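You operate a simulated robot arm through the tools that you are given. There is no shell and no other tool. Be economical: measure what you need, move in short steps, check, and stop when the job is done.

Carry out the task below with a simulated robot arm. There is one attempt and no reset: what you move stays moved.

TASK
Run one small disc on press seven at the job card's force.
Fine: mesh and steel ring from the ledge on to the middle of the raised square pad, one pull of mix, green start.

The check looks at the end state, three seconds after you hand in, the way a careful person would. Anything else that was tipped, shoved, dropped, spilled or broken makes it a failure.

THE ROBOT
A 6-joint arm with a fingered hand on a trunk, on a base that drives. Base frame: it is fixed to the floor where the robot stands at the start and does not move with it; the origin is under the middle of the robot, x ahead of it, y to its left, z up. Units: mm, degrees, N and s.
With the tool pointing down near the work surface it reaches from about 460 to 940 mm from the robot's upright axis, wherever it stands. Its first joint turns from -166.0 to 166.0 degrees. Places, roughly: mesh disc (10x10x1 cm) [2800, 7600, 900]; press five down button [2500, 6300, 1200]; press five force dial [2500, 6300, 1300]; press five gate lever [2600, 6900, 1200]; press five hold dial [2500, 6300, 1300]; press five in button [2400, 6300, 1200]; press five lamp switch [2700, 6200, 1600]; press five left big button [2600, 7000, 1000]; press five lift button [2400, 6200, 1200]; press five mode switch [2500, 6200, 1300]; press five out button [2400, 6200, 1200]; press five power switch [2400, 6100, 1300]; press five reset button [2400, 6300, 1100]; press five right big button [2500, 6600, 1000]; press five square pad [2700, 6700, 1100]; press five start button [2400, 6400, 1100]. Payload 5 kg.
Tool frame: the origin (TCP) lies between the finger pads and is the grasp point; the fingertips stand 43 mm ahead of it; z points along the fingers, y is the line along which they close. The gripper opens to 144 mm. The gripper's body begins 50 mm behind the TCP. The gripper is a hand of 5 fingers: y runs from the thumb to the fingers, the wrist lies at [-21, -133, -233] in the tool frame.
Orientation is told as [roll, pitch, yaw] about the base's x, y, z axes, in that order, counted from this pose: with the fingers straight down and the wrist toward the robot, the tool's x, y and z point along [0, 1, 0], [1, 0, 0] and [0, 0, -1] of the base frame.

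THE INTERFACE
- The arm moves only by the tool step_arm. Its argument "deltas" is a list of rows, each a list of 6 numbers: the shift along the base's x, y, z in mm, then the turn, a rotation vector about the base's x, y, z in degrees. In form: [[dx, dy, dz, rx, ry, rz], ...]. A call has 1 to 8 rows; each row shifts and turns the commanded pose from where the row before left it. A row lasts 0.2 s, in which the tool goes at most 50 mm and 8.6 degrees; a call with a longer step from one row to the next is refused whole. A pose out of reach is approached as far as the arm can. The call stops where the force on the tool passes 40 N (or 10 N more than at its start, if that is more) or the arm is blocked; 0.2 s more then pass. In this call time passes only in rows, and 0.2 s behind the last. It gives the time, the measured TCP pose, the force on the tool (base axes), the opening and the grip force at its end, in the units of the frame above (readings bear some noise), with the torque about the TCP (base axes, N m) and any sound that the robot's microphone picked up.
- Cameras (640 x 400 px; columns grow to the right, rows downward): "scene" is now at [30.5, 153.3, 1626.2]; the picture's right is [-0.02, -1.00, 0.00], its down [-0.46, 0.01, -0.89] and it looks along [0.89, -0.01, -0.46] (base axes); focal length 223 px, centre (320, 200). "wrist" rides on the gripper at [86, -109, -168] in the tool frame; the picture's right is [-0.80, 0.28, -0.53], its down [-0.54, -0.73, 0.42] and it looks along [-0.27, 0.63, 0.73] (tool axes); focal length 275 px, centre (320, 200). There is no depth. A picture from a camera that has moved, and an enlarged one, comes with that camera's place and axes in the base frame and with its lens.
- snapshot(camera): a new picture of that camera. The clock stands still meanwhile.
- slide_trunk(by): slides the trunk up (or, below 0, down) by that many mm; the arm and the scene camera ride with it, the base frame stays. It gives what a move gives, with no picture.
- roll_base(legs): drives the robot by 1 to 6 legs, each [ahead, left, turn to the left] in mm, mm and degrees, along the robot's own axes; the way and the turn of a leg run together, so that a leg with both is an arc; at most 1500 mm and 180 degrees a leg. The arm and the cameras ride along, it lands a little off, and it stops where it bumps. It gives what a move gives.
- move_fingers(index, middle, ring, little, thumb_bend, thumb_turn): sets how far each is bent, from 0 (flat) to 100 (curled in); at 30 the hand is open as for a grip, at 70 the pads meet at the TCP. One left out holds its place. A second passes; each finger stops where it meets its share of the squeeze, and holds until it gets a number again. It is the only way to open and close the hand. It gives what a move gives, with no picture; readings hold the bend of each and the force on index, middle, ring, little, thumb and palm. thumb_turn goes from beside the hand (0) to across from the fingers (100), as for a grip.
- aim_head(pan, tilt): turns the head with the scene camera to pan (to the left, within 155 degrees either way) and tilt (down, from -29 to 69), counted from straight ahead of the robot. It gives what a move gives.
- close_up(camera, box): a new picture of the part [left, top, right, bottom] of that camera's present view, enlarged. The clock stands still meanwhile.
- hand_in(): hands the job in; it is judged then, once.

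Go step by step. Nothing tells you exact positions but the pictures and the camera data: compare them with the known pose of the tool, close in by small moves and look again before you grip or let go. The budget is 120 turns and 98 pictures, counting those below and the enlarged ones. Unless the task says otherwise, let go and move clear before handing in, and close with one line.

The tools are called after "Emit:" as name(argument=value, ...) on one line, values as JSON. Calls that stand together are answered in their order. step_arm: Moves the arm, as the interface text tells. Its arguments: {"type":"object","properties":{"deltas":{"type":"array"}},"required":["deltas"]} The other tools are called the same way: slide_trunk (by) slides the trunk up or down; move_fingers (index, middle, ring, little, thumb_bend, thumb_turn) moves the fingers one by one; roll_base (legs) drives the base; aim_head (pan, tilt) turns the head that bears the scene camera; snapshot (camera) takes a picture; close_up (camera, box) takes an enlarged picture of a part of a camera's view; hand_in () hands the job in.

At the start:

```text
clock: 0.0
tcp_pos: [430.0, 199.6, 1527.3]
tool_rot: [0.0, 0.0, 0.0]
ft_force: [0.0, 0.2, -0.3]
torque: [-0.02, -0.01, 0.0]
grip_width: 143.5
finger_force: 0.0
shape: jaw
bend: [30.0, 30.0, 30.0, 30.0, 30.0, 98.0]
finger forces: [0.0, 0.0, 0.0, 0.0, 0.0, 0.0]
trunk travel left (down, up): [-525.0, 65.0]
robot x, y, heading: [0.8, -0.7, 0.1]
head pan, tilt: [-0.9, 27.2]
```

scene: 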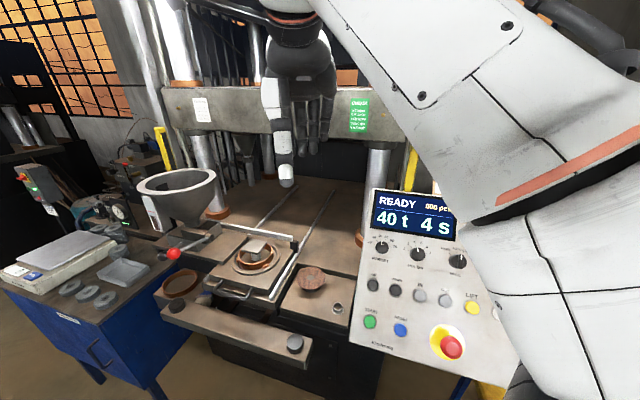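
wrist: 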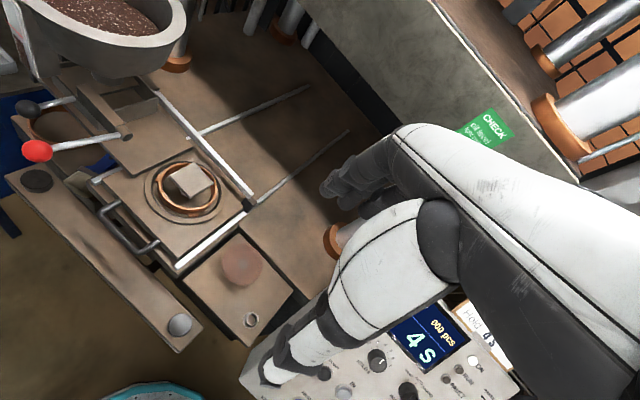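

I see a press in front of me with a control panel, hopper, tray and a table with rings. I need to establish which press this is, and find the job card, so I look closer first.

Emit:
close_up(camera="scene", box=[340, 180, 520, 370])

Emit:
close_up(camera="scene", box=[130, 70, 410, 245])

Emit:
close_up(camera="scene", box=[0, 140, 160, 330])

```text
2.11 times, centred on (430, 275) of scene
camera zoom: at [30.5, 153.3, 1626.2], right [-0.02, -1.0, 0.0], down [-0.46, 0.01, -0.89], along [0.89, -0.01, -0.46], focal length 470 px, centre (88, 42)
```

zoom: 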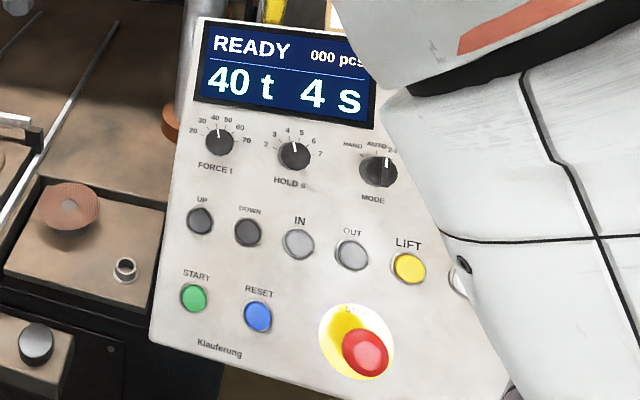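

```text
2.29 times, centred on (270, 158) of scene
camera zoom: at [30.5, 153.3, 1626.2], right [-0.02, -1.0, 0.0], down [-0.46, 0.01, -0.89], along [0.89, -0.01, -0.46], focal length 510 px, centre (434, 297)
```

zoom: 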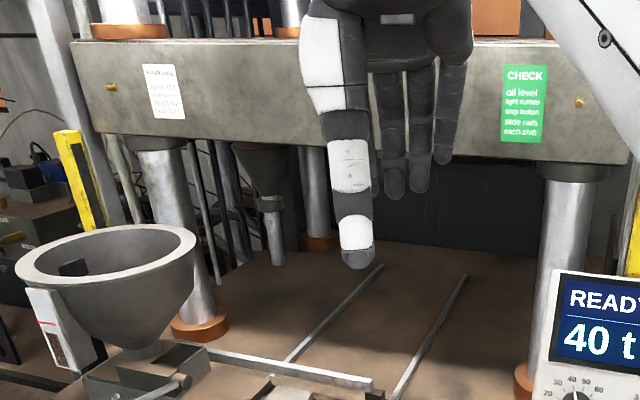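

```text
2.11 times, centred on (80, 235) of scene
camera zoom: at [30.5, 153.3, 1626.2], right [-0.02, -1.0, 0.0], down [-0.46, 0.01, -0.89], along [0.89, -0.01, -0.46], focal length 470 px, centre (825, 126)
```

zoom: 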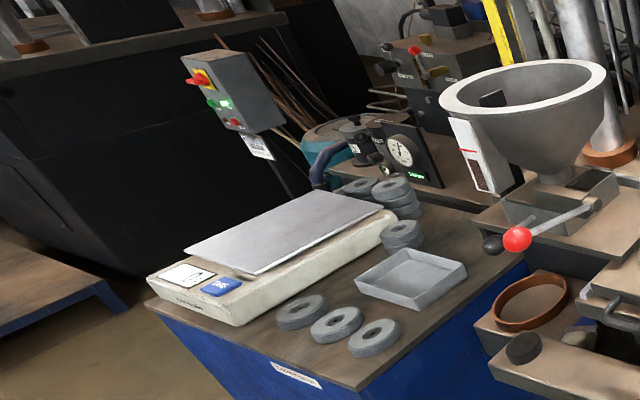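

The press in front shows no number yet. I'll turn the head around to find numbers and the job card.

Emit:
aim_head(pan=0, tilt=-10)

Emit:
snapshot(camera="scene")

Emit:
aim_head(pan=75, tilt=5)

Emit:
snapshot(camera="scene")

Emit:
aim_head(pan=-75, tilt=5)

Emit:
snapshot(camera="scene")

Emit:
aim_head(pan=150, tilt=5)

Emit:
snapshot(camera="scene")

```text
clock: 1.0
tcp_pos: [430.9, 199.8, 1528.5]
tool_rot: [0.0, 0.0, 0.0]
ft_force: [-0.1, 0.9, 0.1]
torque: [0.02, 0.0, -0.02]
grip_width: 143.5
finger_force: 0.0
shape: jaw
bend: [30.0, 30.0, 30.0, 30.0, 30.0, 98.0]
finger forces: [0.0, 0.0, 0.0, 0.0, 0.1, 0.0]
trunk travel left (down, up): [-525.0, 65.0]
robot x, y, heading: [-1.8, 3.7, -0.1]
head pan, tilt: [0.0, -10.0]
```

```text
92 pictures are left
camera scene: at [23.4, 154.8, 1685.4], right [0.0, -1.0, 0.0], down [0.17, 0.0, -0.98], along [0.98, 0.0, 0.17], focal length 223 px, centre (320, 200)
```

scene: 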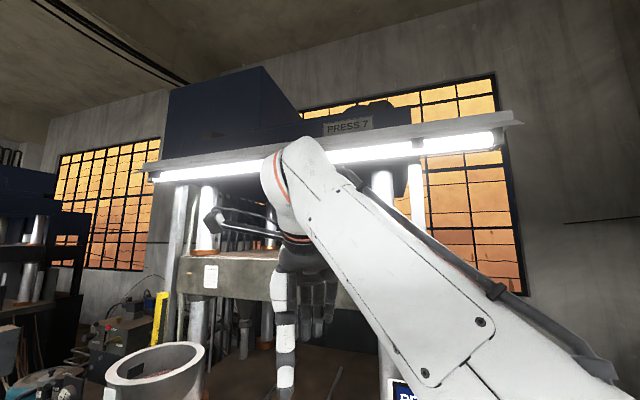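

```text
clock: 2.5
tcp_pos: [430.2, 198.8, 1528.6]
tool_rot: [0.0, 0.0, -0.1]
ft_force: [0.3, -0.8, 0.5]
torque: [0.01, -0.01, -0.02]
grip_width: 143.6
finger_force: 0.1
shape: jaw
bend: [30.0, 30.0, 30.0, 30.0, 30.0, 98.0]
finger forces: [0.0, 0.0, 0.1, 0.0, 0.0, 0.1]
trunk travel left (down, up): [-525.0, 65.0]
robot x, y, heading: [-3.5, -1.1, 0.1]
head pan, tilt: [75.0, 5.0]
```

```text
91 pictures are left
camera scene: at [-37.1, 243.5, 1662.3], right [0.97, -0.26, 0.0], down [-0.02, -0.08, -1.0], along [0.26, 0.96, -0.09], focal length 223 px, centre (320, 200)
```

scene: 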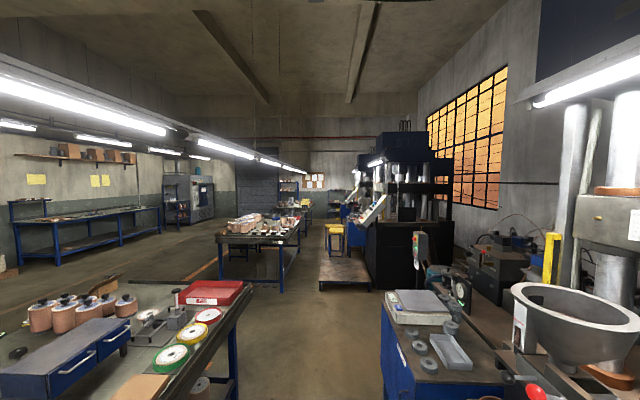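

```text
clock: 4.8
tcp_pos: [431.0, 200.3, 1526.8]
tool_rot: [0.1, 0.1, 0.0]
ft_force: [0.5, -0.7, -0.1]
torque: [0.03, 0.01, -0.01]
grip_width: 143.7
finger_force: 0.1
shape: jaw
bend: [30.0, 30.0, 30.0, 30.0, 30.0, 98.0]
finger forces: [0.0, 0.0, 0.0, 0.0, 0.1, 0.0]
trunk travel left (down, up): [-525.0, 65.0]
robot x, y, heading: [-1.3, -2.8, 0.0]
head pan, tilt: [-75.0, 5.0]
```

```text
90 pictures are left
camera scene: at [-37.2, 66.1, 1662.3], right [-0.97, -0.26, 0.0], down [-0.02, 0.08, -1.0], along [0.26, -0.96, -0.09], focal length 223 px, centre (320, 200)
```

scene: 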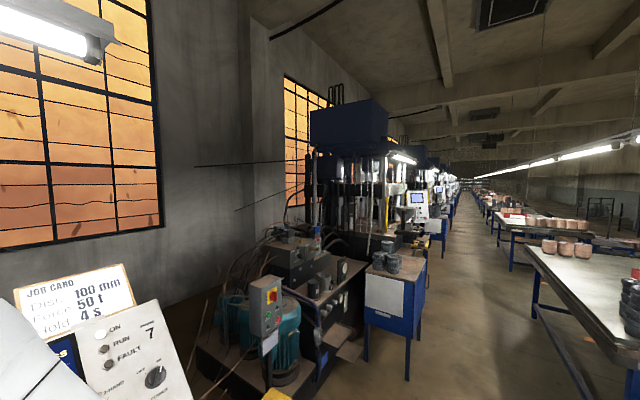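

```text
clock: 8.1
tcp_pos: [431.3, 199.7, 1528.1]
tool_rot: [0.0, 0.0, -0.1]
ft_force: [-0.2, 0.4, -0.2]
torque: [0.0, 0.02, -0.01]
grip_width: 143.7
finger_force: 0.1
shape: jaw
bend: [30.0, 30.0, 30.0, 30.0, 30.0, 98.0]
finger forces: [0.0, 0.0, 0.1, 0.0, 0.0, 0.0]
trunk travel left (down, up): [-525.0, 65.0]
robot x, y, heading: [-0.9, 2.8, 0.1]
head pan, tilt: [150.0, 5.0]
```

```text
89 pictures are left
camera scene: at [-140.5, 200.7, 1662.3], right [0.5, 0.87, 0.0], down [0.08, -0.04, -1.0], along [-0.86, 0.5, -0.09], focal length 223 px, centre (320, 200)
```

scene: 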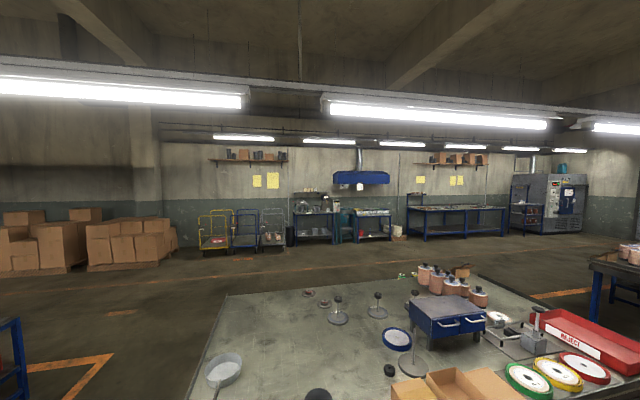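

This is Press 7; the job card says 100 mm, 50 t, 4 s, and the dial is now at 40. I'll read the card and the panel, ledge and pad in detail.

Emit:
aim_head(pan=-40, tilt=25)

Emit:
snapshot(camera="scene")

Emit:
aim_head(pan=10, tilt=45)

Emit:
snapshot(camera="scene")

Emit:
close_up(camera="scene", box=[200, 80, 420, 300])

```text
clock: 10.9
tcp_pos: [429.9, 199.2, 1527.4]
tool_rot: [0.0, 0.0, 0.2]
ft_force: [1.4, -0.2, 0.7]
torque: [0.01, 0.01, 0.01]
grip_width: 143.7
finger_force: 0.0
shape: jaw
bend: [30.0, 30.0, 30.0, 30.0, 30.0, 98.0]
finger forces: [0.0, 0.1, 0.1, 0.0, 0.1, 0.0]
trunk travel left (down, up): [-525.0, 65.0]
robot x, y, heading: [0.2, 2.4, -0.1]
head pan, tilt: [-40.0, 25.0]
```

```text
88 pictures are left
camera scene: at [9.6, 95.6, 1629.8], right [-0.64, -0.77, 0.0], down [-0.32, 0.27, -0.91], along [0.69, -0.58, -0.42], focal length 223 px, centre (320, 200)
```

scene: 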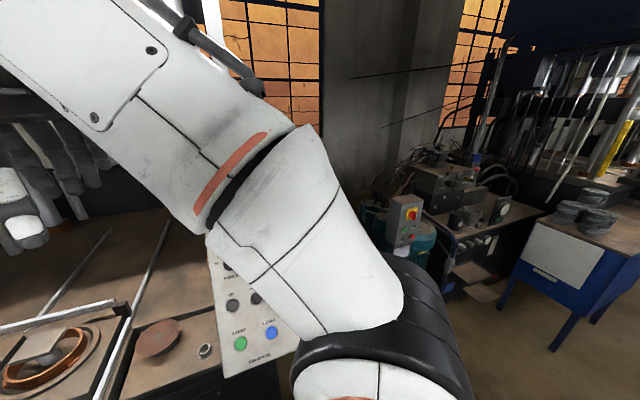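

```text
clock: 12.1
tcp_pos: [430.4, 200.3, 1528.7]
tool_rot: [-0.1, 0.0, 0.0]
ft_force: [-0.1, 0.1, 0.1]
torque: [0.02, -0.01, -0.02]
grip_width: 143.8
finger_force: 0.1
shape: jaw
bend: [30.0, 30.0, 30.0, 30.0, 30.0, 98.0]
finger forces: [0.0, 0.0, 0.1, 0.0, 0.1, 0.0]
trunk travel left (down, up): [-525.0, 65.0]
robot x, y, heading: [2.5, -0.9, -0.2]
head pan, tilt: [10.0, 45.0]
```

```text
87 pictures are left
camera scene: at [19.1, 168.9, 1599.3], right [0.17, -0.98, 0.0], down [-0.7, -0.12, -0.71], along [0.7, 0.12, -0.71], focal length 223 px, centre (320, 200)
```

scene: 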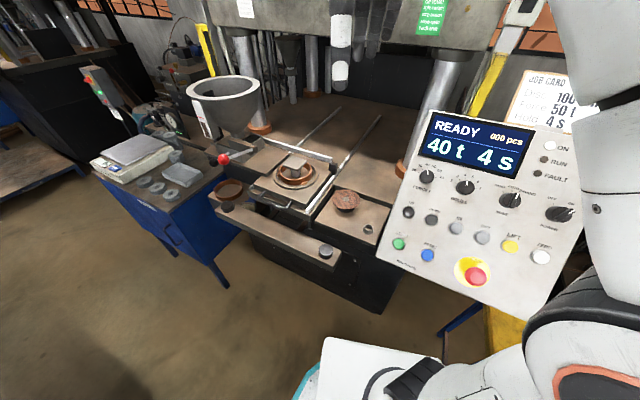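

```text
1.82 times, centred on (310, 190) of scene
camera zoom: at [19.1, 168.9, 1599.3], right [0.17, -0.98, 0.0], down [-0.7, -0.12, -0.71], along [0.7, 0.12, -0.71], focal length 406 px, centre (338, 218)
```

zoom: 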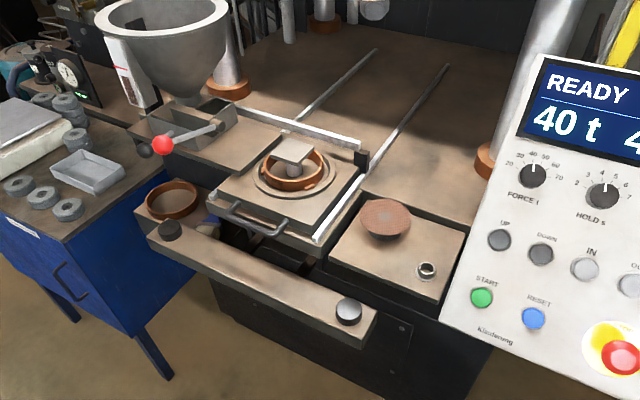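

Emit:
close_up(camera="scene", box=[380, 60, 600, 300])

Emit:
close_up(camera="scene", box=[240, 130, 400, 260])

Emit:
close_up(camera="wrist", box=[0, 60, 310, 360])

Emit:
aim_head(pan=15, tilt=15)

Emit:
close_up(camera="scene", box=[220, 160, 320, 230])

```text
1.67 times, centred on (490, 180) of scene
camera zoom: at [19.1, 168.9, 1599.3], right [0.17, -0.98, 0.0], down [-0.7, -0.12, -0.71], along [0.7, 0.12, -0.71], focal length 372 px, centre (37, 233)
```

zoom: 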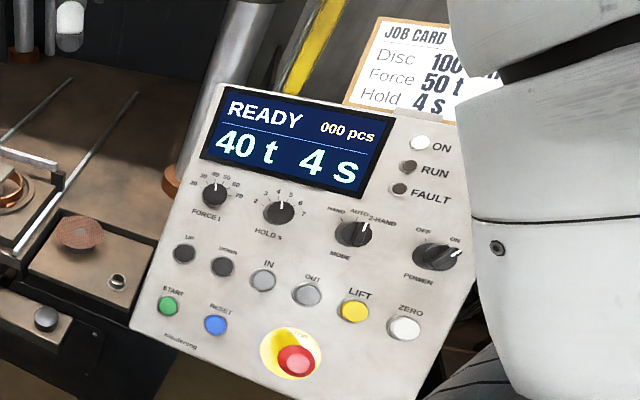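

```text
3.08 times, centred on (320, 195) of scene
camera zoom: at [19.1, 168.9, 1599.3], right [0.17, -0.98, 0.0], down [-0.7, -0.12, -0.71], along [0.7, 0.12, -0.71], focal length 687 px, centre (320, 215)
```

zoom: 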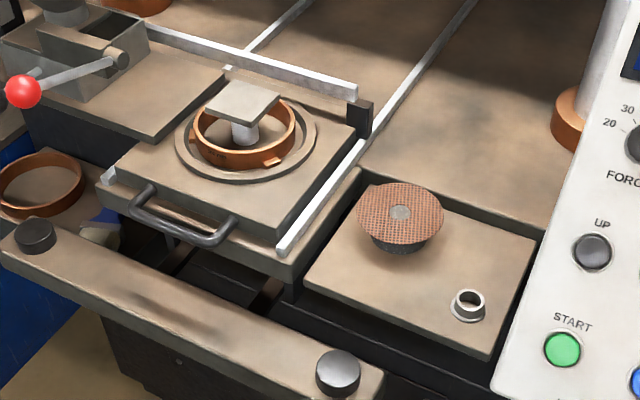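

```text
1.33 times, centred on (155, 210) of wrist
camera zoom: at [321.5, 285.5, 1696.1], right [0.28, -0.8, 0.53], down [-0.73, -0.54, -0.42], along [0.63, -0.27, -0.73], focal length 367 px, centre (540, 187)
```

zoom: 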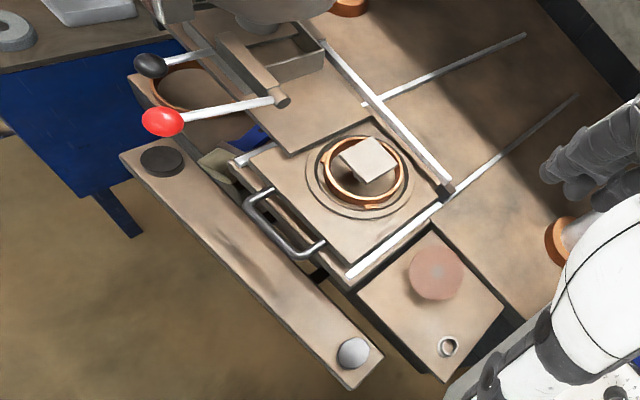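

```text
clock: 13.0
tcp_pos: [430.2, 199.0, 1527.0]
tool_rot: [0.1, 0.0, 0.1]
ft_force: [1.2, 0.1, 0.3]
torque: [0.0, 0.02, -0.02]
grip_width: 143.8
finger_force: 0.0
shape: jaw
bend: [30.0, 30.0, 30.0, 30.0, 30.0, 98.0]
finger forces: [0.0, 0.0, 0.1, 0.1, 0.0, 0.1]
trunk travel left (down, up): [-525.0, 65.0]
robot x, y, heading: [-2.1, 1.8, 0.2]
head pan, tilt: [15.0, 15.0]
```

```text
5.71 times, centred on (270, 195) of scene
camera zoom: at [29.3, 179.0, 1646.0], right [0.26, -0.97, 0.0], down [-0.25, -0.07, -0.97], along [0.93, 0.25, -0.26], focal length 1275 px, centre (606, 229)
```

zoom: 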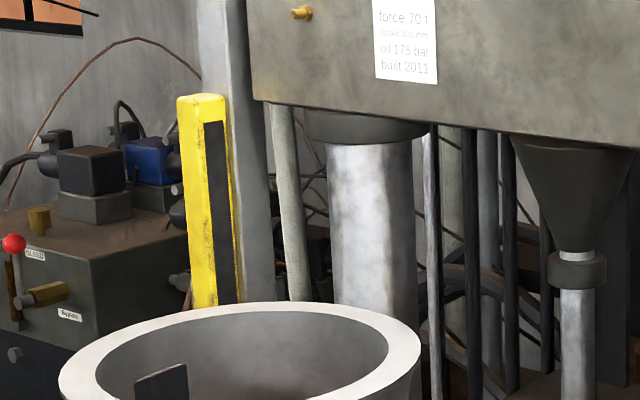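

Press 7's force dial is at 40 while the card wants 50. The mesh sits on a small pedestal at about (569,173,1060), the steel ring at about (478,91,1030) and the pad at about (654,370,1126). The panel is too close to the robot, so I'll back up a bit and look at it again.

Emit:
aim_head(pan=180, tilt=50)

Emit:
snapshot(camera="scene")

```text
clock: 15.2
tcp_pos: [430.7, 200.5, 1527.6]
tool_rot: [0.0, 0.0, 0.0]
ft_force: [0.3, 0.2, 0.6]
torque: [-0.04, 0.0, 0.0]
grip_width: 143.3
finger_force: 0.1
shape: jaw
bend: [30.0, 30.0, 30.0, 30.0, 30.0, 98.0]
finger forces: [0.1, 0.1, 0.0, 0.1, 0.0, 0.0]
trunk travel left (down, up): [-525.0, 65.0]
robot x, y, heading: [-0.1, -1.0, 0.0]
head pan, tilt: [154.7, 50.0]
```

```text
81 pictures are left
camera scene: at [-130.6, 187.7, 1592.3], right [0.43, 0.9, 0.0], down [0.69, -0.33, -0.64], along [-0.58, 0.28, -0.77], focal length 223 px, centre (320, 200)
```

scene: 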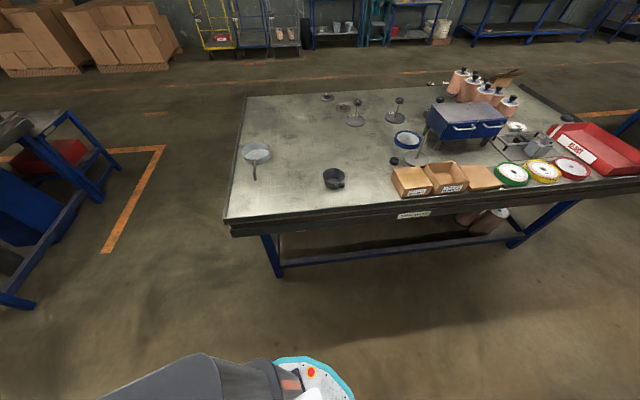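

There is about 350 mm of clear space behind. I back up 170 mm and look at the panel.

Emit:
roll_base(legs=[[-170, 0, 0]])

Emit:
aim_head(pan=-20, tilt=35)

Emit:
snapshot(camera="scene")

Emit:
snapshot(camera="wrist")

```text
clock: 16.7
tcp_pos: [262.3, 201.5, 1528.2]
tool_rot: [0.0, -0.2, 0.2]
ft_force: [-0.8, -0.4, 0.0]
torque: [0.03, -0.06, 0.0]
grip_width: 143.6
finger_force: 0.0
shape: jaw
bend: [30.0, 30.0, 30.0, 30.0, 30.0, 98.0]
finger forces: [0.0, 0.0, 0.0, 0.0, 0.0, 0.1]
trunk travel left (down, up): [-525.0, 65.0]
robot x, y, heading: [-171.8, -1.5, -0.0]
head pan, tilt: [154.7, 50.0]
```

```text
clock: 19.3
tcp_pos: [263.1, 201.2, 1528.7]
tool_rot: [0.0, 0.0, 0.2]
ft_force: [0.0, -0.5, 0.9]
torque: [0.0, 0.0, 0.0]
grip_width: 143.8
finger_force: 0.1
shape: jaw
bend: [30.0, 30.0, 30.0, 30.0, 30.0, 98.0]
finger forces: [0.1, 0.1, 0.0, 0.0, 0.0, 0.0]
trunk travel left (down, up): [-525.0, 65.0]
robot x, y, heading: [-168.3, -1.7, 0.3]
head pan, tilt: [-20.0, 35.0]
```

```text
80 pictures are left
camera scene: at [-145.7, 124.5, 1614.1], right [-0.34, -0.94, 0.0], down [-0.54, 0.19, -0.82], along [0.77, -0.28, -0.57], focal length 223 px, centre (320, 200)
```

scene: 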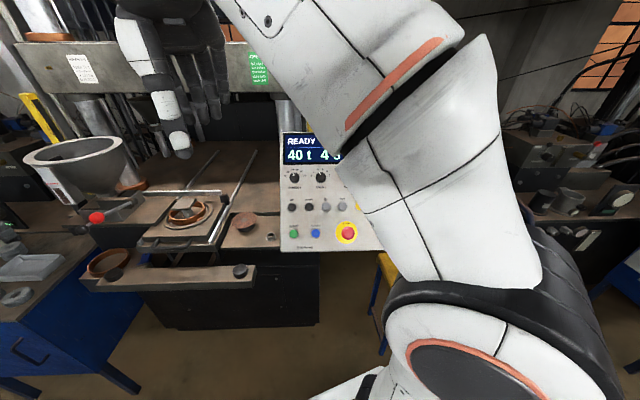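

```text
79 pictures are left
camera wrist: at [153.2, 286.2, 1696.4], right [0.29, -0.8, 0.53], down [-0.72, -0.55, -0.42], along [0.63, -0.26, -0.73], focal length 275 px, centre (320, 200)
```

wrist: 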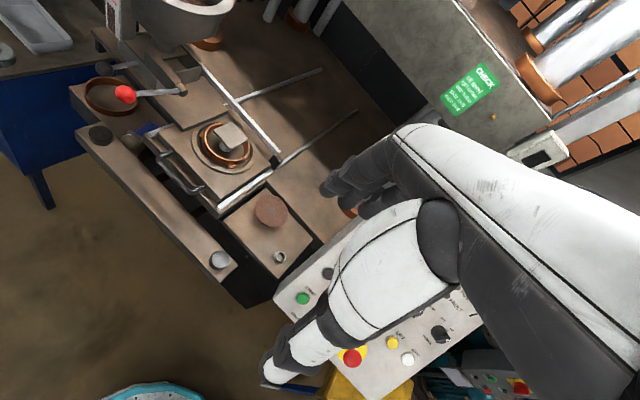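

By triangulation START is at about (385,22,1101) and the force knob base at about (494,-17,1244), with panel normal about (-.75,.20,.63). I turn the hand to face the panel, standing about 250 mm off the force knob.

Emit:
step_arm(deltas=[[5, -21, -16, 0, -8.5, 0], [5, -21, -16, 0, -8.5, 0], [5, -21, -16, 0, -8.5, 0], [5, -21, -16, 0, -8.5, 0], [5, -21, -16, 0, -8.5, 0], [6, -21, -16, 0, -8.5, 0], [6, -21, -16, 0, 0, -7.35], [6, -22, -15, 0, 0, -7.35]])

Emit:
snapshot(camera="wrist")

Emit:
snapshot(camera="scene")

```text
clock: 20.8
tcp_pos: [317.8, 147.6, 1360.9]
tool_rot: [-5.6, -42.5, 9.8]
ft_force: [-0.1, -0.3, -0.4]
torque: [0.01, 0.06, -0.04]
grip_width: 143.9
finger_force: 0.0
shape: jaw
bend: [30.0, 30.0, 30.0, 30.0, 30.0, 98.0]
finger forces: [0.0, 0.0, 0.1, 0.0, 0.1, 0.1]
trunk travel left (down, up): [-525.0, 65.0]
robot x, y, heading: [-166.6, 5.6, 0.2]
head pan, tilt: [-20.0, 35.0]
stopped in row 7: the arm was blocked; the commanded pose is now the measured one
```

```text
78 pictures are left
camera wrist: at [116.0, 215.0, 1403.6], right [-0.07, -0.76, 0.64], down [-0.18, -0.62, -0.76], along [0.98, -0.17, -0.09], focal length 275 px, centre (320, 200)
```

wrist: 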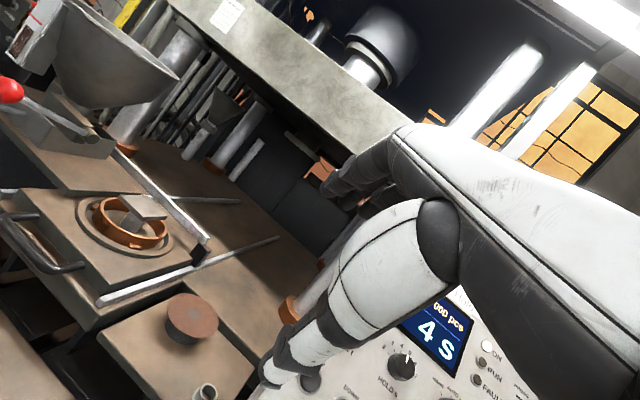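

```text
77 pictures are left
camera scene: at [-145.0, 125.0, 1614.4], right [-0.34, -0.94, 0.0], down [-0.54, 0.19, -0.82], along [0.77, -0.28, -0.57], focal length 223 px, centre (320, 200)
```

scene: 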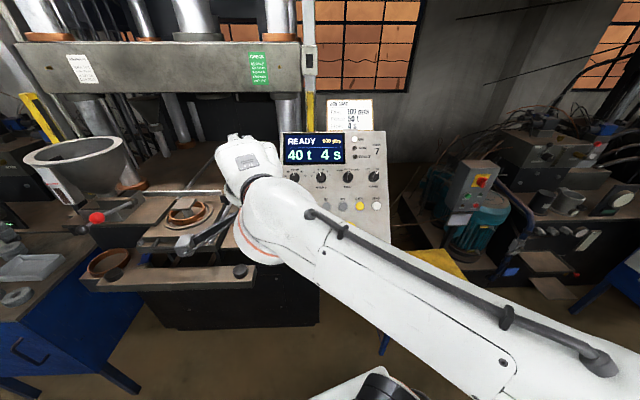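

The arm got blocked because it was too close in (the wrist is too near the trunk). I back up another 90 mm and turn the rest of the way at a farther point.

Emit:
roll_base(legs=[[-90, 0, 0]])

Emit:
step_arm(deltas=[[35, 0, 30, 0, 0, 0], [35, -20, 10, 0, 0, 0], [35, -25, 0, 0, 0, 0]])

```text
clock: 21.9
tcp_pos: [229.0, 146.3, 1359.8]
tool_rot: [-5.7, -42.6, 9.7]
ft_force: [-0.3, 0.2, 1.2]
torque: [0.04, -0.04, 0.0]
grip_width: 143.9
finger_force: 0.0
shape: jaw
bend: [30.0, 30.0, 30.0, 30.0, 30.0, 98.0]
finger forces: [0.0, 0.0, 0.0, 0.0, 0.1, 0.1]
trunk travel left (down, up): [-525.0, 65.0]
robot x, y, heading: [-253.5, -0.4, 0.2]
head pan, tilt: [-20.0, 35.0]
```

```text
clock: 22.7
tcp_pos: [335.8, 99.3, 1399.5]
tool_rot: [-5.7, -42.5, 9.9]
ft_force: [0.4, 1.1, 0.5]
torque: [-0.01, -0.01, -0.02]
grip_width: 144.0
finger_force: 0.1
shape: jaw
bend: [30.0, 30.0, 30.0, 30.0, 30.0, 98.0]
finger forces: [0.1, 0.0, 0.1, 0.0, 0.0, 0.1]
trunk travel left (down, up): [-525.0, 65.0]
robot x, y, heading: [-258.0, -2.0, 0.5]
head pan, tilt: [-20.0, 35.0]
```

Emit:
step_arm(deltas=[[1, -13, -5, 0, 0, -5], [1, -13, -5, 0, 0, -4.9], [1, -13, -5, 4.2, 0, 3.85], [1, -13, -5, 0, -8.5, 0], [2, -13, -5, 0, 0, -7.35], [2, -12, -5, 0, 0, -7.35]])

Emit:
snapshot(camera="wrist")

Emit:
snapshot(camera="scene")

```text
clock: 24.1
tcp_pos: [341.0, 24.4, 1368.7]
tool_rot: [0.1, -47.7, -15.8]
ft_force: [0.0, -0.3, -0.7]
torque: [0.0, 0.0, 0.0]
grip_width: 143.8
finger_force: 0.1
shape: jaw
bend: [30.0, 30.0, 30.0, 30.0, 30.0, 98.0]
finger forces: [0.1, 0.1, 0.0, 0.0, 0.0, 0.0]
out of reach, approached as far as the arm can: row 4
trunk travel left (down, up): [-525.0, 65.0]
robot x, y, heading: [-254.4, -1.8, 0.3]
head pan, tilt: [-20.0, 35.0]
```

```text
76 pictures are left
camera wrist: at [175.5, 159.8, 1402.1], right [-0.41, -0.71, 0.57], down [-0.32, -0.47, -0.82], along [0.85, -0.52, -0.03], focal length 275 px, centre (320, 200)
```

wrist: 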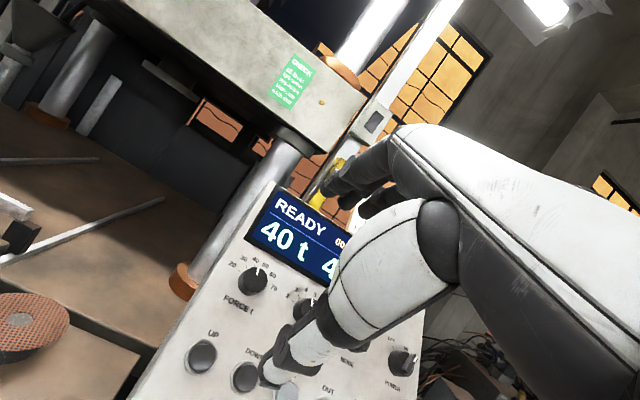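

```text
75 pictures are left
camera scene: at [-234.2, 124.4, 1614.1], right [-0.34, -0.94, 0.0], down [-0.54, 0.19, -0.82], along [0.77, -0.28, -0.57], focal length 223 px, centre (320, 200)
```

scene: 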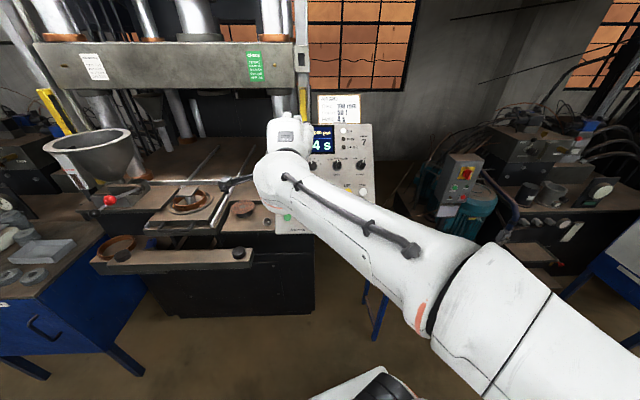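

The force knob is confirmed near (495,-20,1246) by a second view. I partly close the hand and approach along the panel normal.

Emit:
move_fingers(index=48, middle=48, ring=48, little=48, thumb_bend=48, thumb_turn=100)

Emit:
step_arm(deltas=[[35, -11, -27, 0, 0, 0], [36, -11, -27, -0.86, -3.2, 0]])

Emit:
snapshot(camera="wrist")

Emit:
close_up(camera="scene", box=[220, 90, 400, 240])

```text
clock: 25.1
tcp_pos: [342.1, 23.2, 1369.4]
tool_rot: [0.1, -47.8, -15.7]
ft_force: [-0.2, -0.4, -0.7]
torque: [0.01, -0.03, -0.02]
grip_width: 86.5
finger_force: 0.1
shape: fingers
bend: [48.0, 48.0, 48.0, 48.0, 48.0, 100.0]
finger forces: [0.0, 0.0, 0.0, 0.1, 0.1, 0.1]
trunk travel left (down, up): [-525.0, 65.0]
robot x, y, heading: [-256.3, 1.8, 0.3]
head pan, tilt: [-20.0, 35.0]
```

```text
clock: 25.7
tcp_pos: [417.8, 0.4, 1315.3]
tool_rot: [-0.2, -50.9, -15.7]
ft_force: [0.6, 0.0, -0.5]
torque: [-0.02, 0.04, -0.01]
grip_width: 85.8
finger_force: 0.1
shape: fingers
bend: [48.0, 48.0, 48.0, 48.0, 48.0, 100.0]
finger forces: [0.0, 0.1, 0.0, 0.0, 0.1, 0.1]
trunk travel left (down, up): [-525.0, 65.0]
robot x, y, heading: [-256.4, 2.9, 0.2]
head pan, tilt: [-20.0, 35.0]
```

```text
74 pictures are left
camera wrist: at [248.9, 136.7, 1336.3], right [-0.44, -0.7, 0.56], down [-0.27, -0.49, -0.83], along [0.85, -0.52, 0.03], focal length 275 px, centre (320, 200)
```

wrist: 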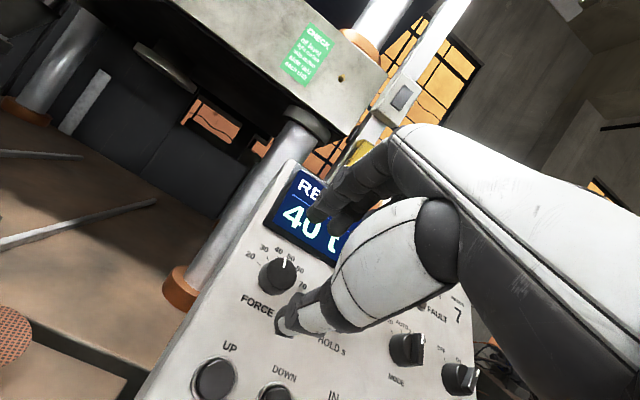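

```text
2.67 times, centred on (310, 165) of scene
camera zoom: at [-233.2, 124.3, 1614.1], right [-0.34, -0.94, 0.0], down [-0.54, 0.19, -0.82], along [0.77, -0.28, -0.57], focal length 595 px, centre (347, 293)
```

zoom: 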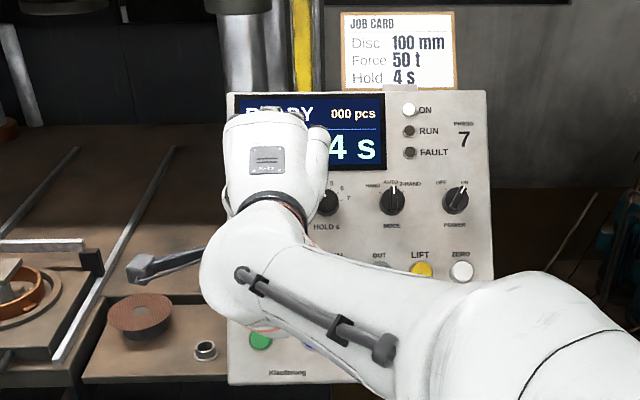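

The mode already points at AUTO. The tool axis lines up with the force knob, so I advance 45 mm along the normal.

Emit:
step_arm(deltas=[[16.9, -4.5, -14.2, 0, 0, 0], [16.9, -4.4, -14.2, 0, 0, 0]])

Emit:
snapshot(camera="wrist")

Emit:
aim_head(pan=10, tilt=30)

Emit:
close_up(camera="scene", box=[360, 100, 560, 260])

```text
clock: 26.3
tcp_pos: [448.9, -7.9, 1287.6]
tool_rot: [0.0, -51.1, -15.7]
ft_force: [0.2, 0.0, 0.2]
torque: [-0.02, 0.04, 0.02]
grip_width: 86.0
finger_force: 0.1
shape: fingers
bend: [48.0, 48.0, 48.0, 48.0, 48.0, 100.0]
finger forces: [0.1, 0.0, 0.0, 0.0, 0.0, 0.0]
trunk travel left (down, up): [-525.0, 65.0]
robot x, y, heading: [-257.3, -3.3, 0.0]
head pan, tilt: [-20.0, 35.0]
```

```text
72 pictures are left
camera wrist: at [280.9, 128.4, 1307.8], right [-0.44, -0.7, 0.56], down [-0.27, -0.49, -0.83], along [0.85, -0.52, 0.03], focal length 275 px, centre (320, 200)
```

wrist: 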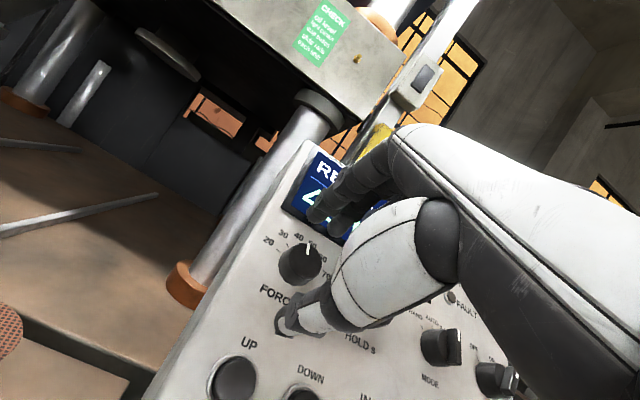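

```text
clock: 27.3
tcp_pos: [448.0, -8.2, 1286.4]
tool_rot: [-0.1, -51.0, -15.7]
ft_force: [-0.1, -0.2, -0.4]
torque: [0.0, 0.01, -0.01]
grip_width: 85.9
finger_force: 0.0
shape: fingers
bend: [48.0, 48.0, 48.0, 48.0, 48.0, 100.0]
finger forces: [0.0, 0.0, 0.0, 0.1, 0.0, 0.1]
trunk travel left (down, up): [-525.0, 65.0]
robot x, y, heading: [-255.3, 0.2, 0.3]
head pan, tilt: [10.0, 30.0]
```

```text
2.50 times, centred on (460, 180) of scene
camera zoom: at [-228.2, 170.1, 1621.8], right [0.18, -0.98, 0.0], down [-0.49, -0.09, -0.87], along [0.85, 0.15, -0.5], focal length 558 px, centre (-30, 250)
```

zoom: 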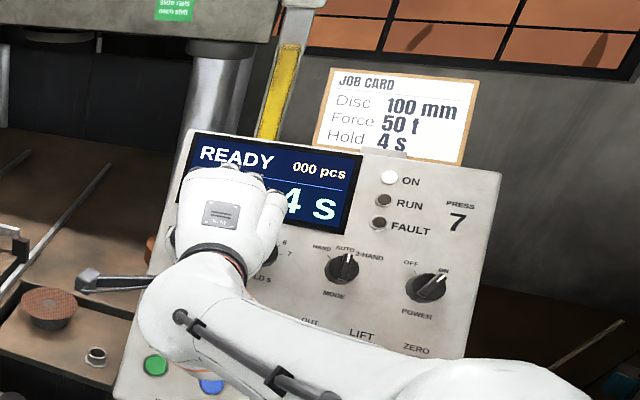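

The knob is centred between thumb and index (about 43 mm ahead of the TCP). The ring and little finger could sweep the HOLD knob, so I back off, curl them away, and then come in again.

Emit:
step_arm(deltas=[[-22.5, 5.9, 18.9, 0, 0, 0]])

Emit:
move_fingers(ring=100, little=100)

Emit:
step_arm(deltas=[[15, -3.9, -12.6, 0, 0, 0], [14, -3.6, -11.8, 0, 0, 0]])

Emit:
move_fingers(index=66, thumb_bend=66)

Emit:
snapshot(camera="wrist")

```text
clock: 27.7
tcp_pos: [424.9, -2.3, 1304.4]
tool_rot: [0.1, -51.1, -15.8]
ft_force: [-0.1, -0.2, -0.3]
torque: [0.01, 0.05, -0.02]
grip_width: 85.9
finger_force: 0.1
shape: fingers
bend: [48.0, 48.0, 48.0, 48.0, 48.0, 100.0]
finger forces: [0.0, 0.0, 0.1, 0.0, 0.1, 0.0]
trunk travel left (down, up): [-525.0, 65.0]
robot x, y, heading: [-254.0, -2.6, 0.1]
head pan, tilt: [10.0, 30.0]
```

```text
clock: 28.7
tcp_pos: [424.9, -1.6, 1304.1]
tool_rot: [0.0, -51.1, -15.8]
ft_force: [0.1, -0.6, 0.0]
torque: [-0.02, -0.03, 0.0]
grip_width: 85.9
finger_force: 0.2
shape: fingers
bend: [48.0, 48.0, 100.0, 100.0, 48.0, 100.0]
finger forces: [0.0, 0.1, 0.1, 0.0, 0.0, 0.0]
trunk travel left (down, up): [-525.0, 65.0]
robot x, y, heading: [-254.4, -1.2, 0.1]
head pan, tilt: [10.0, 30.0]
```

```text
clock: 29.3
tcp_pos: [450.6, -9.2, 1283.4]
tool_rot: [0.1, -51.4, -15.9]
ft_force: [-15.1, 3.3, 7.6]
torque: [-0.13, -0.68, 0.06]
grip_width: 85.3
finger_force: 8.1
shape: fingers
bend: [48.0, 49.0, 100.0, 100.0, 48.0, 100.0]
finger forces: [11.7, 5.2, 0.0, 0.0, 0.0, 0.0]
trunk travel left (down, up): [-525.0, 65.0]
robot x, y, heading: [-257.1, -0.8, 0.3]
head pan, tilt: [10.0, 30.0]
```

```text
clock: 30.3
tcp_pos: [452.2, -9.5, 1282.0]
tool_rot: [0.0, -51.2, -15.8]
ft_force: [-14.8, 5.0, 8.1]
torque: [-0.28, -0.43, -0.12]
grip_width: 34.2
finger_force: 11.5
shape: fingers
bend: [63.0, 48.0, 100.0, 100.0, 62.0, 100.0]
finger forces: [3.5, 14.2, 0.1, 0.1, 5.9, 0.1]
trunk travel left (down, up): [-525.0, 65.0]
robot x, y, heading: [-253.3, -1.8, 0.1]
head pan, tilt: [10.0, 30.0]
```

```text
70 pictures are left
camera wrist: at [283.4, 126.4, 1303.8], right [-0.45, -0.7, 0.56], down [-0.27, -0.49, -0.83], along [0.85, -0.52, 0.03], focal length 275 px, centre (320, 200)
```

wrist: 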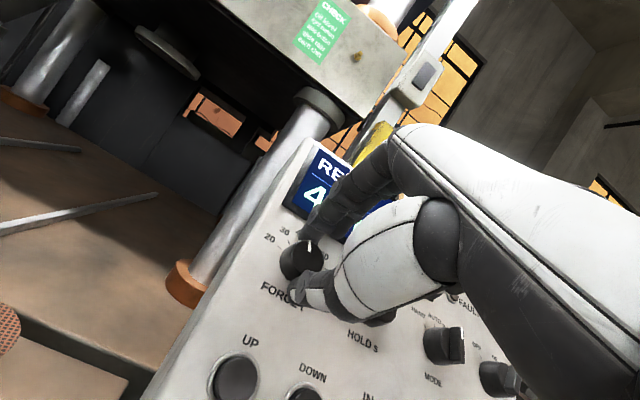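

The knob is pinched between thumb and index, but the middle finger presses on the panel. I back off 5 mm and turn clockwise 30°.

Emit:
step_arm(deltas=[[-3.8, 1, 3.2, 0, 0, 0], [0, 0, 0, 5.63, -1.48, -4.73], [0, 0, 0, 5.63, -1.48, -4.73], [0, 0, 0, 5.63, -1.48, -4.73], [0, 0, 0, 5.63, -1.48, -4.73]])

Emit:
snapshot(camera="wrist")

Emit:
close_up(camera="scene", box=[360, 100, 560, 260])

```text
clock: 31.5
tcp_pos: [450.9, -8.1, 1284.1]
tool_rot: [31.4, -42.0, -58.2]
ft_force: [-1.6, -0.6, -5.2]
torque: [-0.09, 0.07, -0.03]
grip_width: 34.8
finger_force: 5.2
shape: fingers
bend: [64.0, 48.0, 100.0, 100.0, 61.0, 100.0]
finger forces: [1.6, 1.6, 0.0, 0.0, 6.9, 0.0]
trunk travel left (down, up): [-525.0, 65.0]
robot x, y, heading: [-257.1, -0.3, 0.2]
head pan, tilt: [10.0, 30.0]
```

```text
69 pictures are left
camera wrist: at [329.1, 159.6, 1352.3], right [-0.72, -0.66, 0.22], down [-0.26, -0.03, -0.96], along [0.65, -0.75, -0.15], focal length 275 px, centre (320, 200)
```

wrist: 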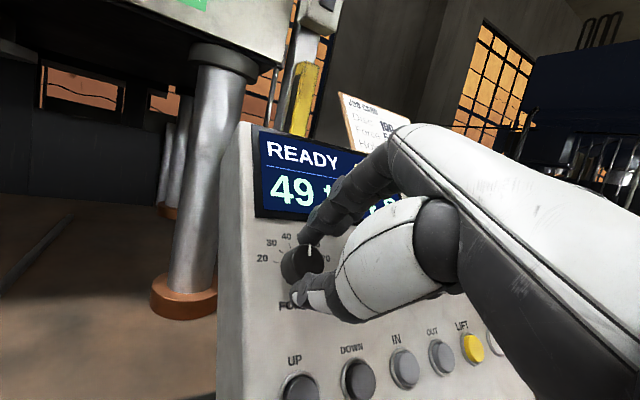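

```text
2.50 times, centred on (460, 180) of scene
camera zoom: at [-228.1, 170.1, 1621.8], right [0.18, -0.98, 0.0], down [-0.49, -0.09, -0.87], along [0.85, 0.15, -0.5], focal length 558 px, centre (-30, 250)
```

zoom: 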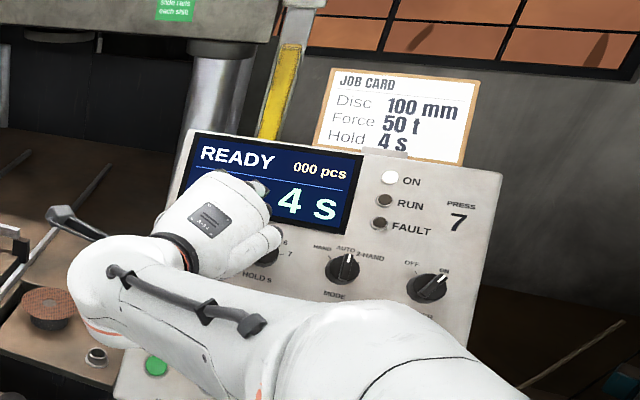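

The display reads 49 t, and the dial turns about 3.3° per tonne. I turn 3° more.

Emit:
step_arm(deltas=[[0, 0, 0, 2.25, -0.59, -1.89]])

Emit:
close_up(camera="wrist", box=[220, 100, 420, 300])

```text
clock: 31.9
tcp_pos: [450.0, -7.6, 1284.3]
tool_rot: [33.5, -40.2, -61.4]
ft_force: [-1.4, 1.0, -4.8]
torque: [-0.13, 0.1, -0.05]
grip_width: 34.5
finger_force: 5.2
shape: fingers
bend: [64.0, 48.0, 100.0, 100.0, 61.0, 100.0]
finger forces: [1.9, 2.2, 0.0, 0.0, 6.6, 0.1]
trunk travel left (down, up): [-525.0, 65.0]
robot x, y, heading: [-255.8, -1.4, -0.0]
head pan, tilt: [10.0, 30.0]
```

```text
2.00 times, centred on (320, 200) of wrist
camera zoom: at [333.6, 160.7, 1357.4], right [-0.74, -0.65, 0.19], down [-0.25, 0.01, -0.97], along [0.62, -0.76, -0.17], focal length 551 px, centre (320, 200)
```

zoom: 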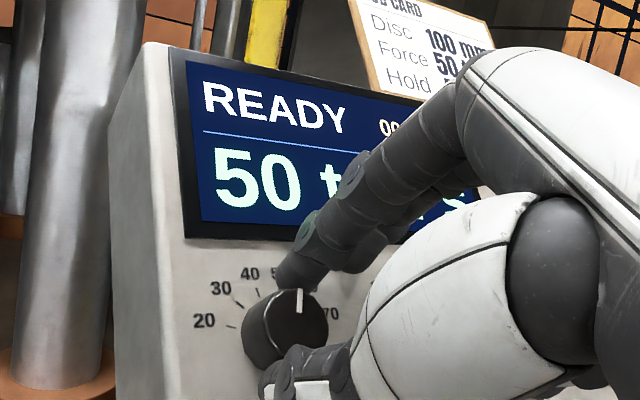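

The display shows 50 t. I release and back off along the normal.

Emit:
move_fingers(index=50, thumb_bend=50)

Emit:
step_arm(deltas=[[-30, 7.9, 25.2, 0, 0, 0], [-30, 7.9, 25.2, 0, 0, 0], [-30, 7.9, 25.2, 0, 0, 0]])

Emit:
close_up(camera="wrist", box=[200, 100, 420, 320])

```text
clock: 32.9
tcp_pos: [449.3, -7.6, 1284.8]
tool_rot: [33.5, -40.4, -61.4]
ft_force: [-1.5, 0.8, 0.4]
torque: [-0.02, -0.08, 0.02]
grip_width: 78.2
finger_force: 1.0
shape: fingers
bend: [50.0, 48.0, 100.0, 100.0, 50.0, 100.0]
finger forces: [1.7, 0.0, 0.0, 0.1, 0.0, 0.0]
trunk travel left (down, up): [-525.0, 65.0]
robot x, y, heading: [-254.0, -4.6, 0.3]
head pan, tilt: [10.0, 30.0]
```

```text
clock: 33.7
tcp_pos: [357.2, 16.0, 1360.8]
tool_rot: [33.5, -40.4, -61.3]
ft_force: [1.2, 0.0, 0.1]
torque: [0.0, 0.0, 0.01]
grip_width: 78.3
finger_force: 0.1
shape: fingers
bend: [50.0, 48.0, 100.0, 100.0, 50.0, 100.0]
finger forces: [0.0, 0.1, 0.0, 0.0, 0.1, 0.0]
trunk travel left (down, up): [-525.0, 65.0]
robot x, y, heading: [-252.8, 2.8, 0.3]
head pan, tilt: [10.0, 30.0]
```

```text
1.82 times, centred on (310, 210) of wrist
camera zoom: at [240.7, 184.7, 1433.9], right [-0.74, -0.65, 0.19], down [-0.25, 0.01, -0.97], along [0.62, -0.76, -0.17], focal length 500 px, centre (338, 182)
```

zoom: 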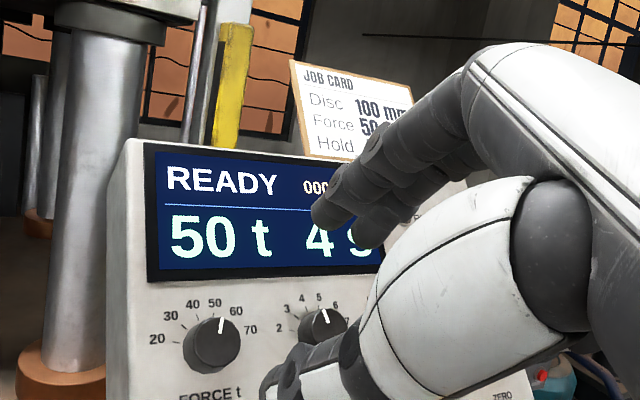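

Force is 50 t and hold is still 4 s. Now I turn the hand back to pointing down and travel to above the mesh.

Emit:
step_arm(deltas=[[0, 15, 10, -6.2, 1.63, 5.2], [0, 15, 10, -6.2, 1.63, 5.2], [0, 15, 0, -6.2, 1.63, 5.2], [0, 15, 0, -6.2, 1.63, 5.2], [10, 10, 0, 0, 0, 7.9], [20, 10, 0, 0, 0, 7.9]])

Emit:
step_arm(deltas=[[25, 10, 0, 0, 8.5, 0], [25, 10, -5, 0, 8.5, 0], [30, 10, -10, 0, 8.5, 0], [30, 15, -15, 0, 8.5, 0], [30, 15, -15, 0, 8.5, 0], [30, 15, -15, 0, 8.5, 0]])

Emit:
move_fingers(index=30, middle=30, ring=30, little=30, thumb_bend=30)

Emit:
snapshot(camera="wrist")

Emit:
aim_head(pan=10, tilt=35)

Emit:
snapshot(camera="scene")

```text
clock: 35.1
tcp_pos: [390.1, 95.9, 1380.1]
tool_rot: [0.0, -51.0, 0.2]
ft_force: [-0.2, 0.3, -0.4]
torque: [0.01, -0.02, -0.02]
grip_width: 78.1
finger_force: 0.0
shape: fingers
bend: [50.0, 48.0, 100.0, 100.0, 50.0, 100.0]
finger forces: [0.1, 0.1, 0.0, 0.0, 0.1, 0.0]
trunk travel left (down, up): [-525.0, 65.0]
robot x, y, heading: [-258.2, -1.2, 0.4]
head pan, tilt: [10.0, 30.0]
```

```text
clock: 36.7
tcp_pos: [548.1, 170.8, 1280.8]
tool_rot: [-1.2, 4.3, 0.1]
ft_force: [-1.5, -1.2, 2.0]
torque: [0.01, -0.08, 0.0]
grip_width: 78.1
finger_force: 0.0
shape: fingers
bend: [50.0, 48.0, 100.0, 100.0, 50.0, 100.0]
finger forces: [0.0, 0.0, 0.0, 0.1, 0.0, 0.1]
out of reach, approached as far as the arm can: row 6
trunk travel left (down, up): [-525.0, 65.0]
robot x, y, heading: [-255.1, -2.6, 0.4]
head pan, tilt: [10.0, 30.0]
stopped in row 6: the arm was blocked; the commanded pose is now the measured one
```

```text
clock: 37.7
tcp_pos: [549.3, 171.7, 1280.3]
tool_rot: [-1.2, 4.4, 0.2]
ft_force: [0.3, 0.8, -0.1]
torque: [-0.01, 0.01, 0.02]
grip_width: 149.0
finger_force: 0.1
shape: fingers
bend: [30.0, 30.0, 30.0, 30.0, 30.0, 98.0]
finger forces: [0.0, 0.0, 0.0, 0.1, 0.0, 0.0]
trunk travel left (down, up): [-525.0, 65.0]
robot x, y, heading: [-256.5, -2.0, 0.4]
head pan, tilt: [10.0, 30.0]
```

```text
65 pictures are left
camera wrist: at [452.5, 259.0, 1454.4], right [0.33, -0.78, 0.53], down [-0.75, -0.55, -0.36], along [0.57, -0.28, -0.77], focal length 275 px, centre (320, 200)
```

wrist: 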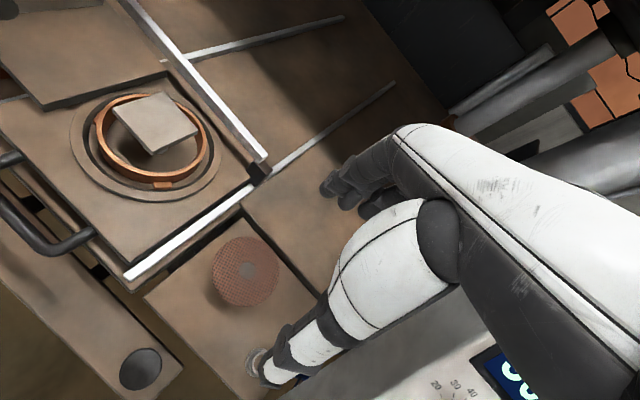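

```text
clock: 38.4
tcp_pos: [548.3, 170.0, 1279.9]
tool_rot: [-1.3, 4.5, 0.0]
ft_force: [-0.5, 0.0, 0.0]
torque: [-0.02, -0.01, -0.01]
grip_width: 148.8
finger_force: 0.0
shape: fingers
bend: [30.0, 30.0, 30.0, 30.0, 30.0, 98.0]
finger forces: [0.0, 0.1, 0.0, 0.1, 0.0, 0.1]
trunk travel left (down, up): [-525.0, 65.0]
robot x, y, heading: [-254.3, -0.3, 0.3]
head pan, tilt: [10.0, 35.0]
```

```text
64 pictures are left
camera scene: at [-230.6, 169.8, 1614.1], right [0.18, -0.98, 0.0], down [-0.56, -0.1, -0.82], along [0.81, 0.15, -0.57], focal length 223 px, centre (320, 200)
```

scene: 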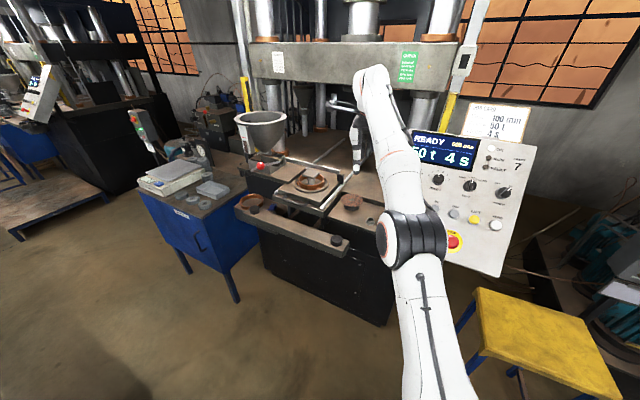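

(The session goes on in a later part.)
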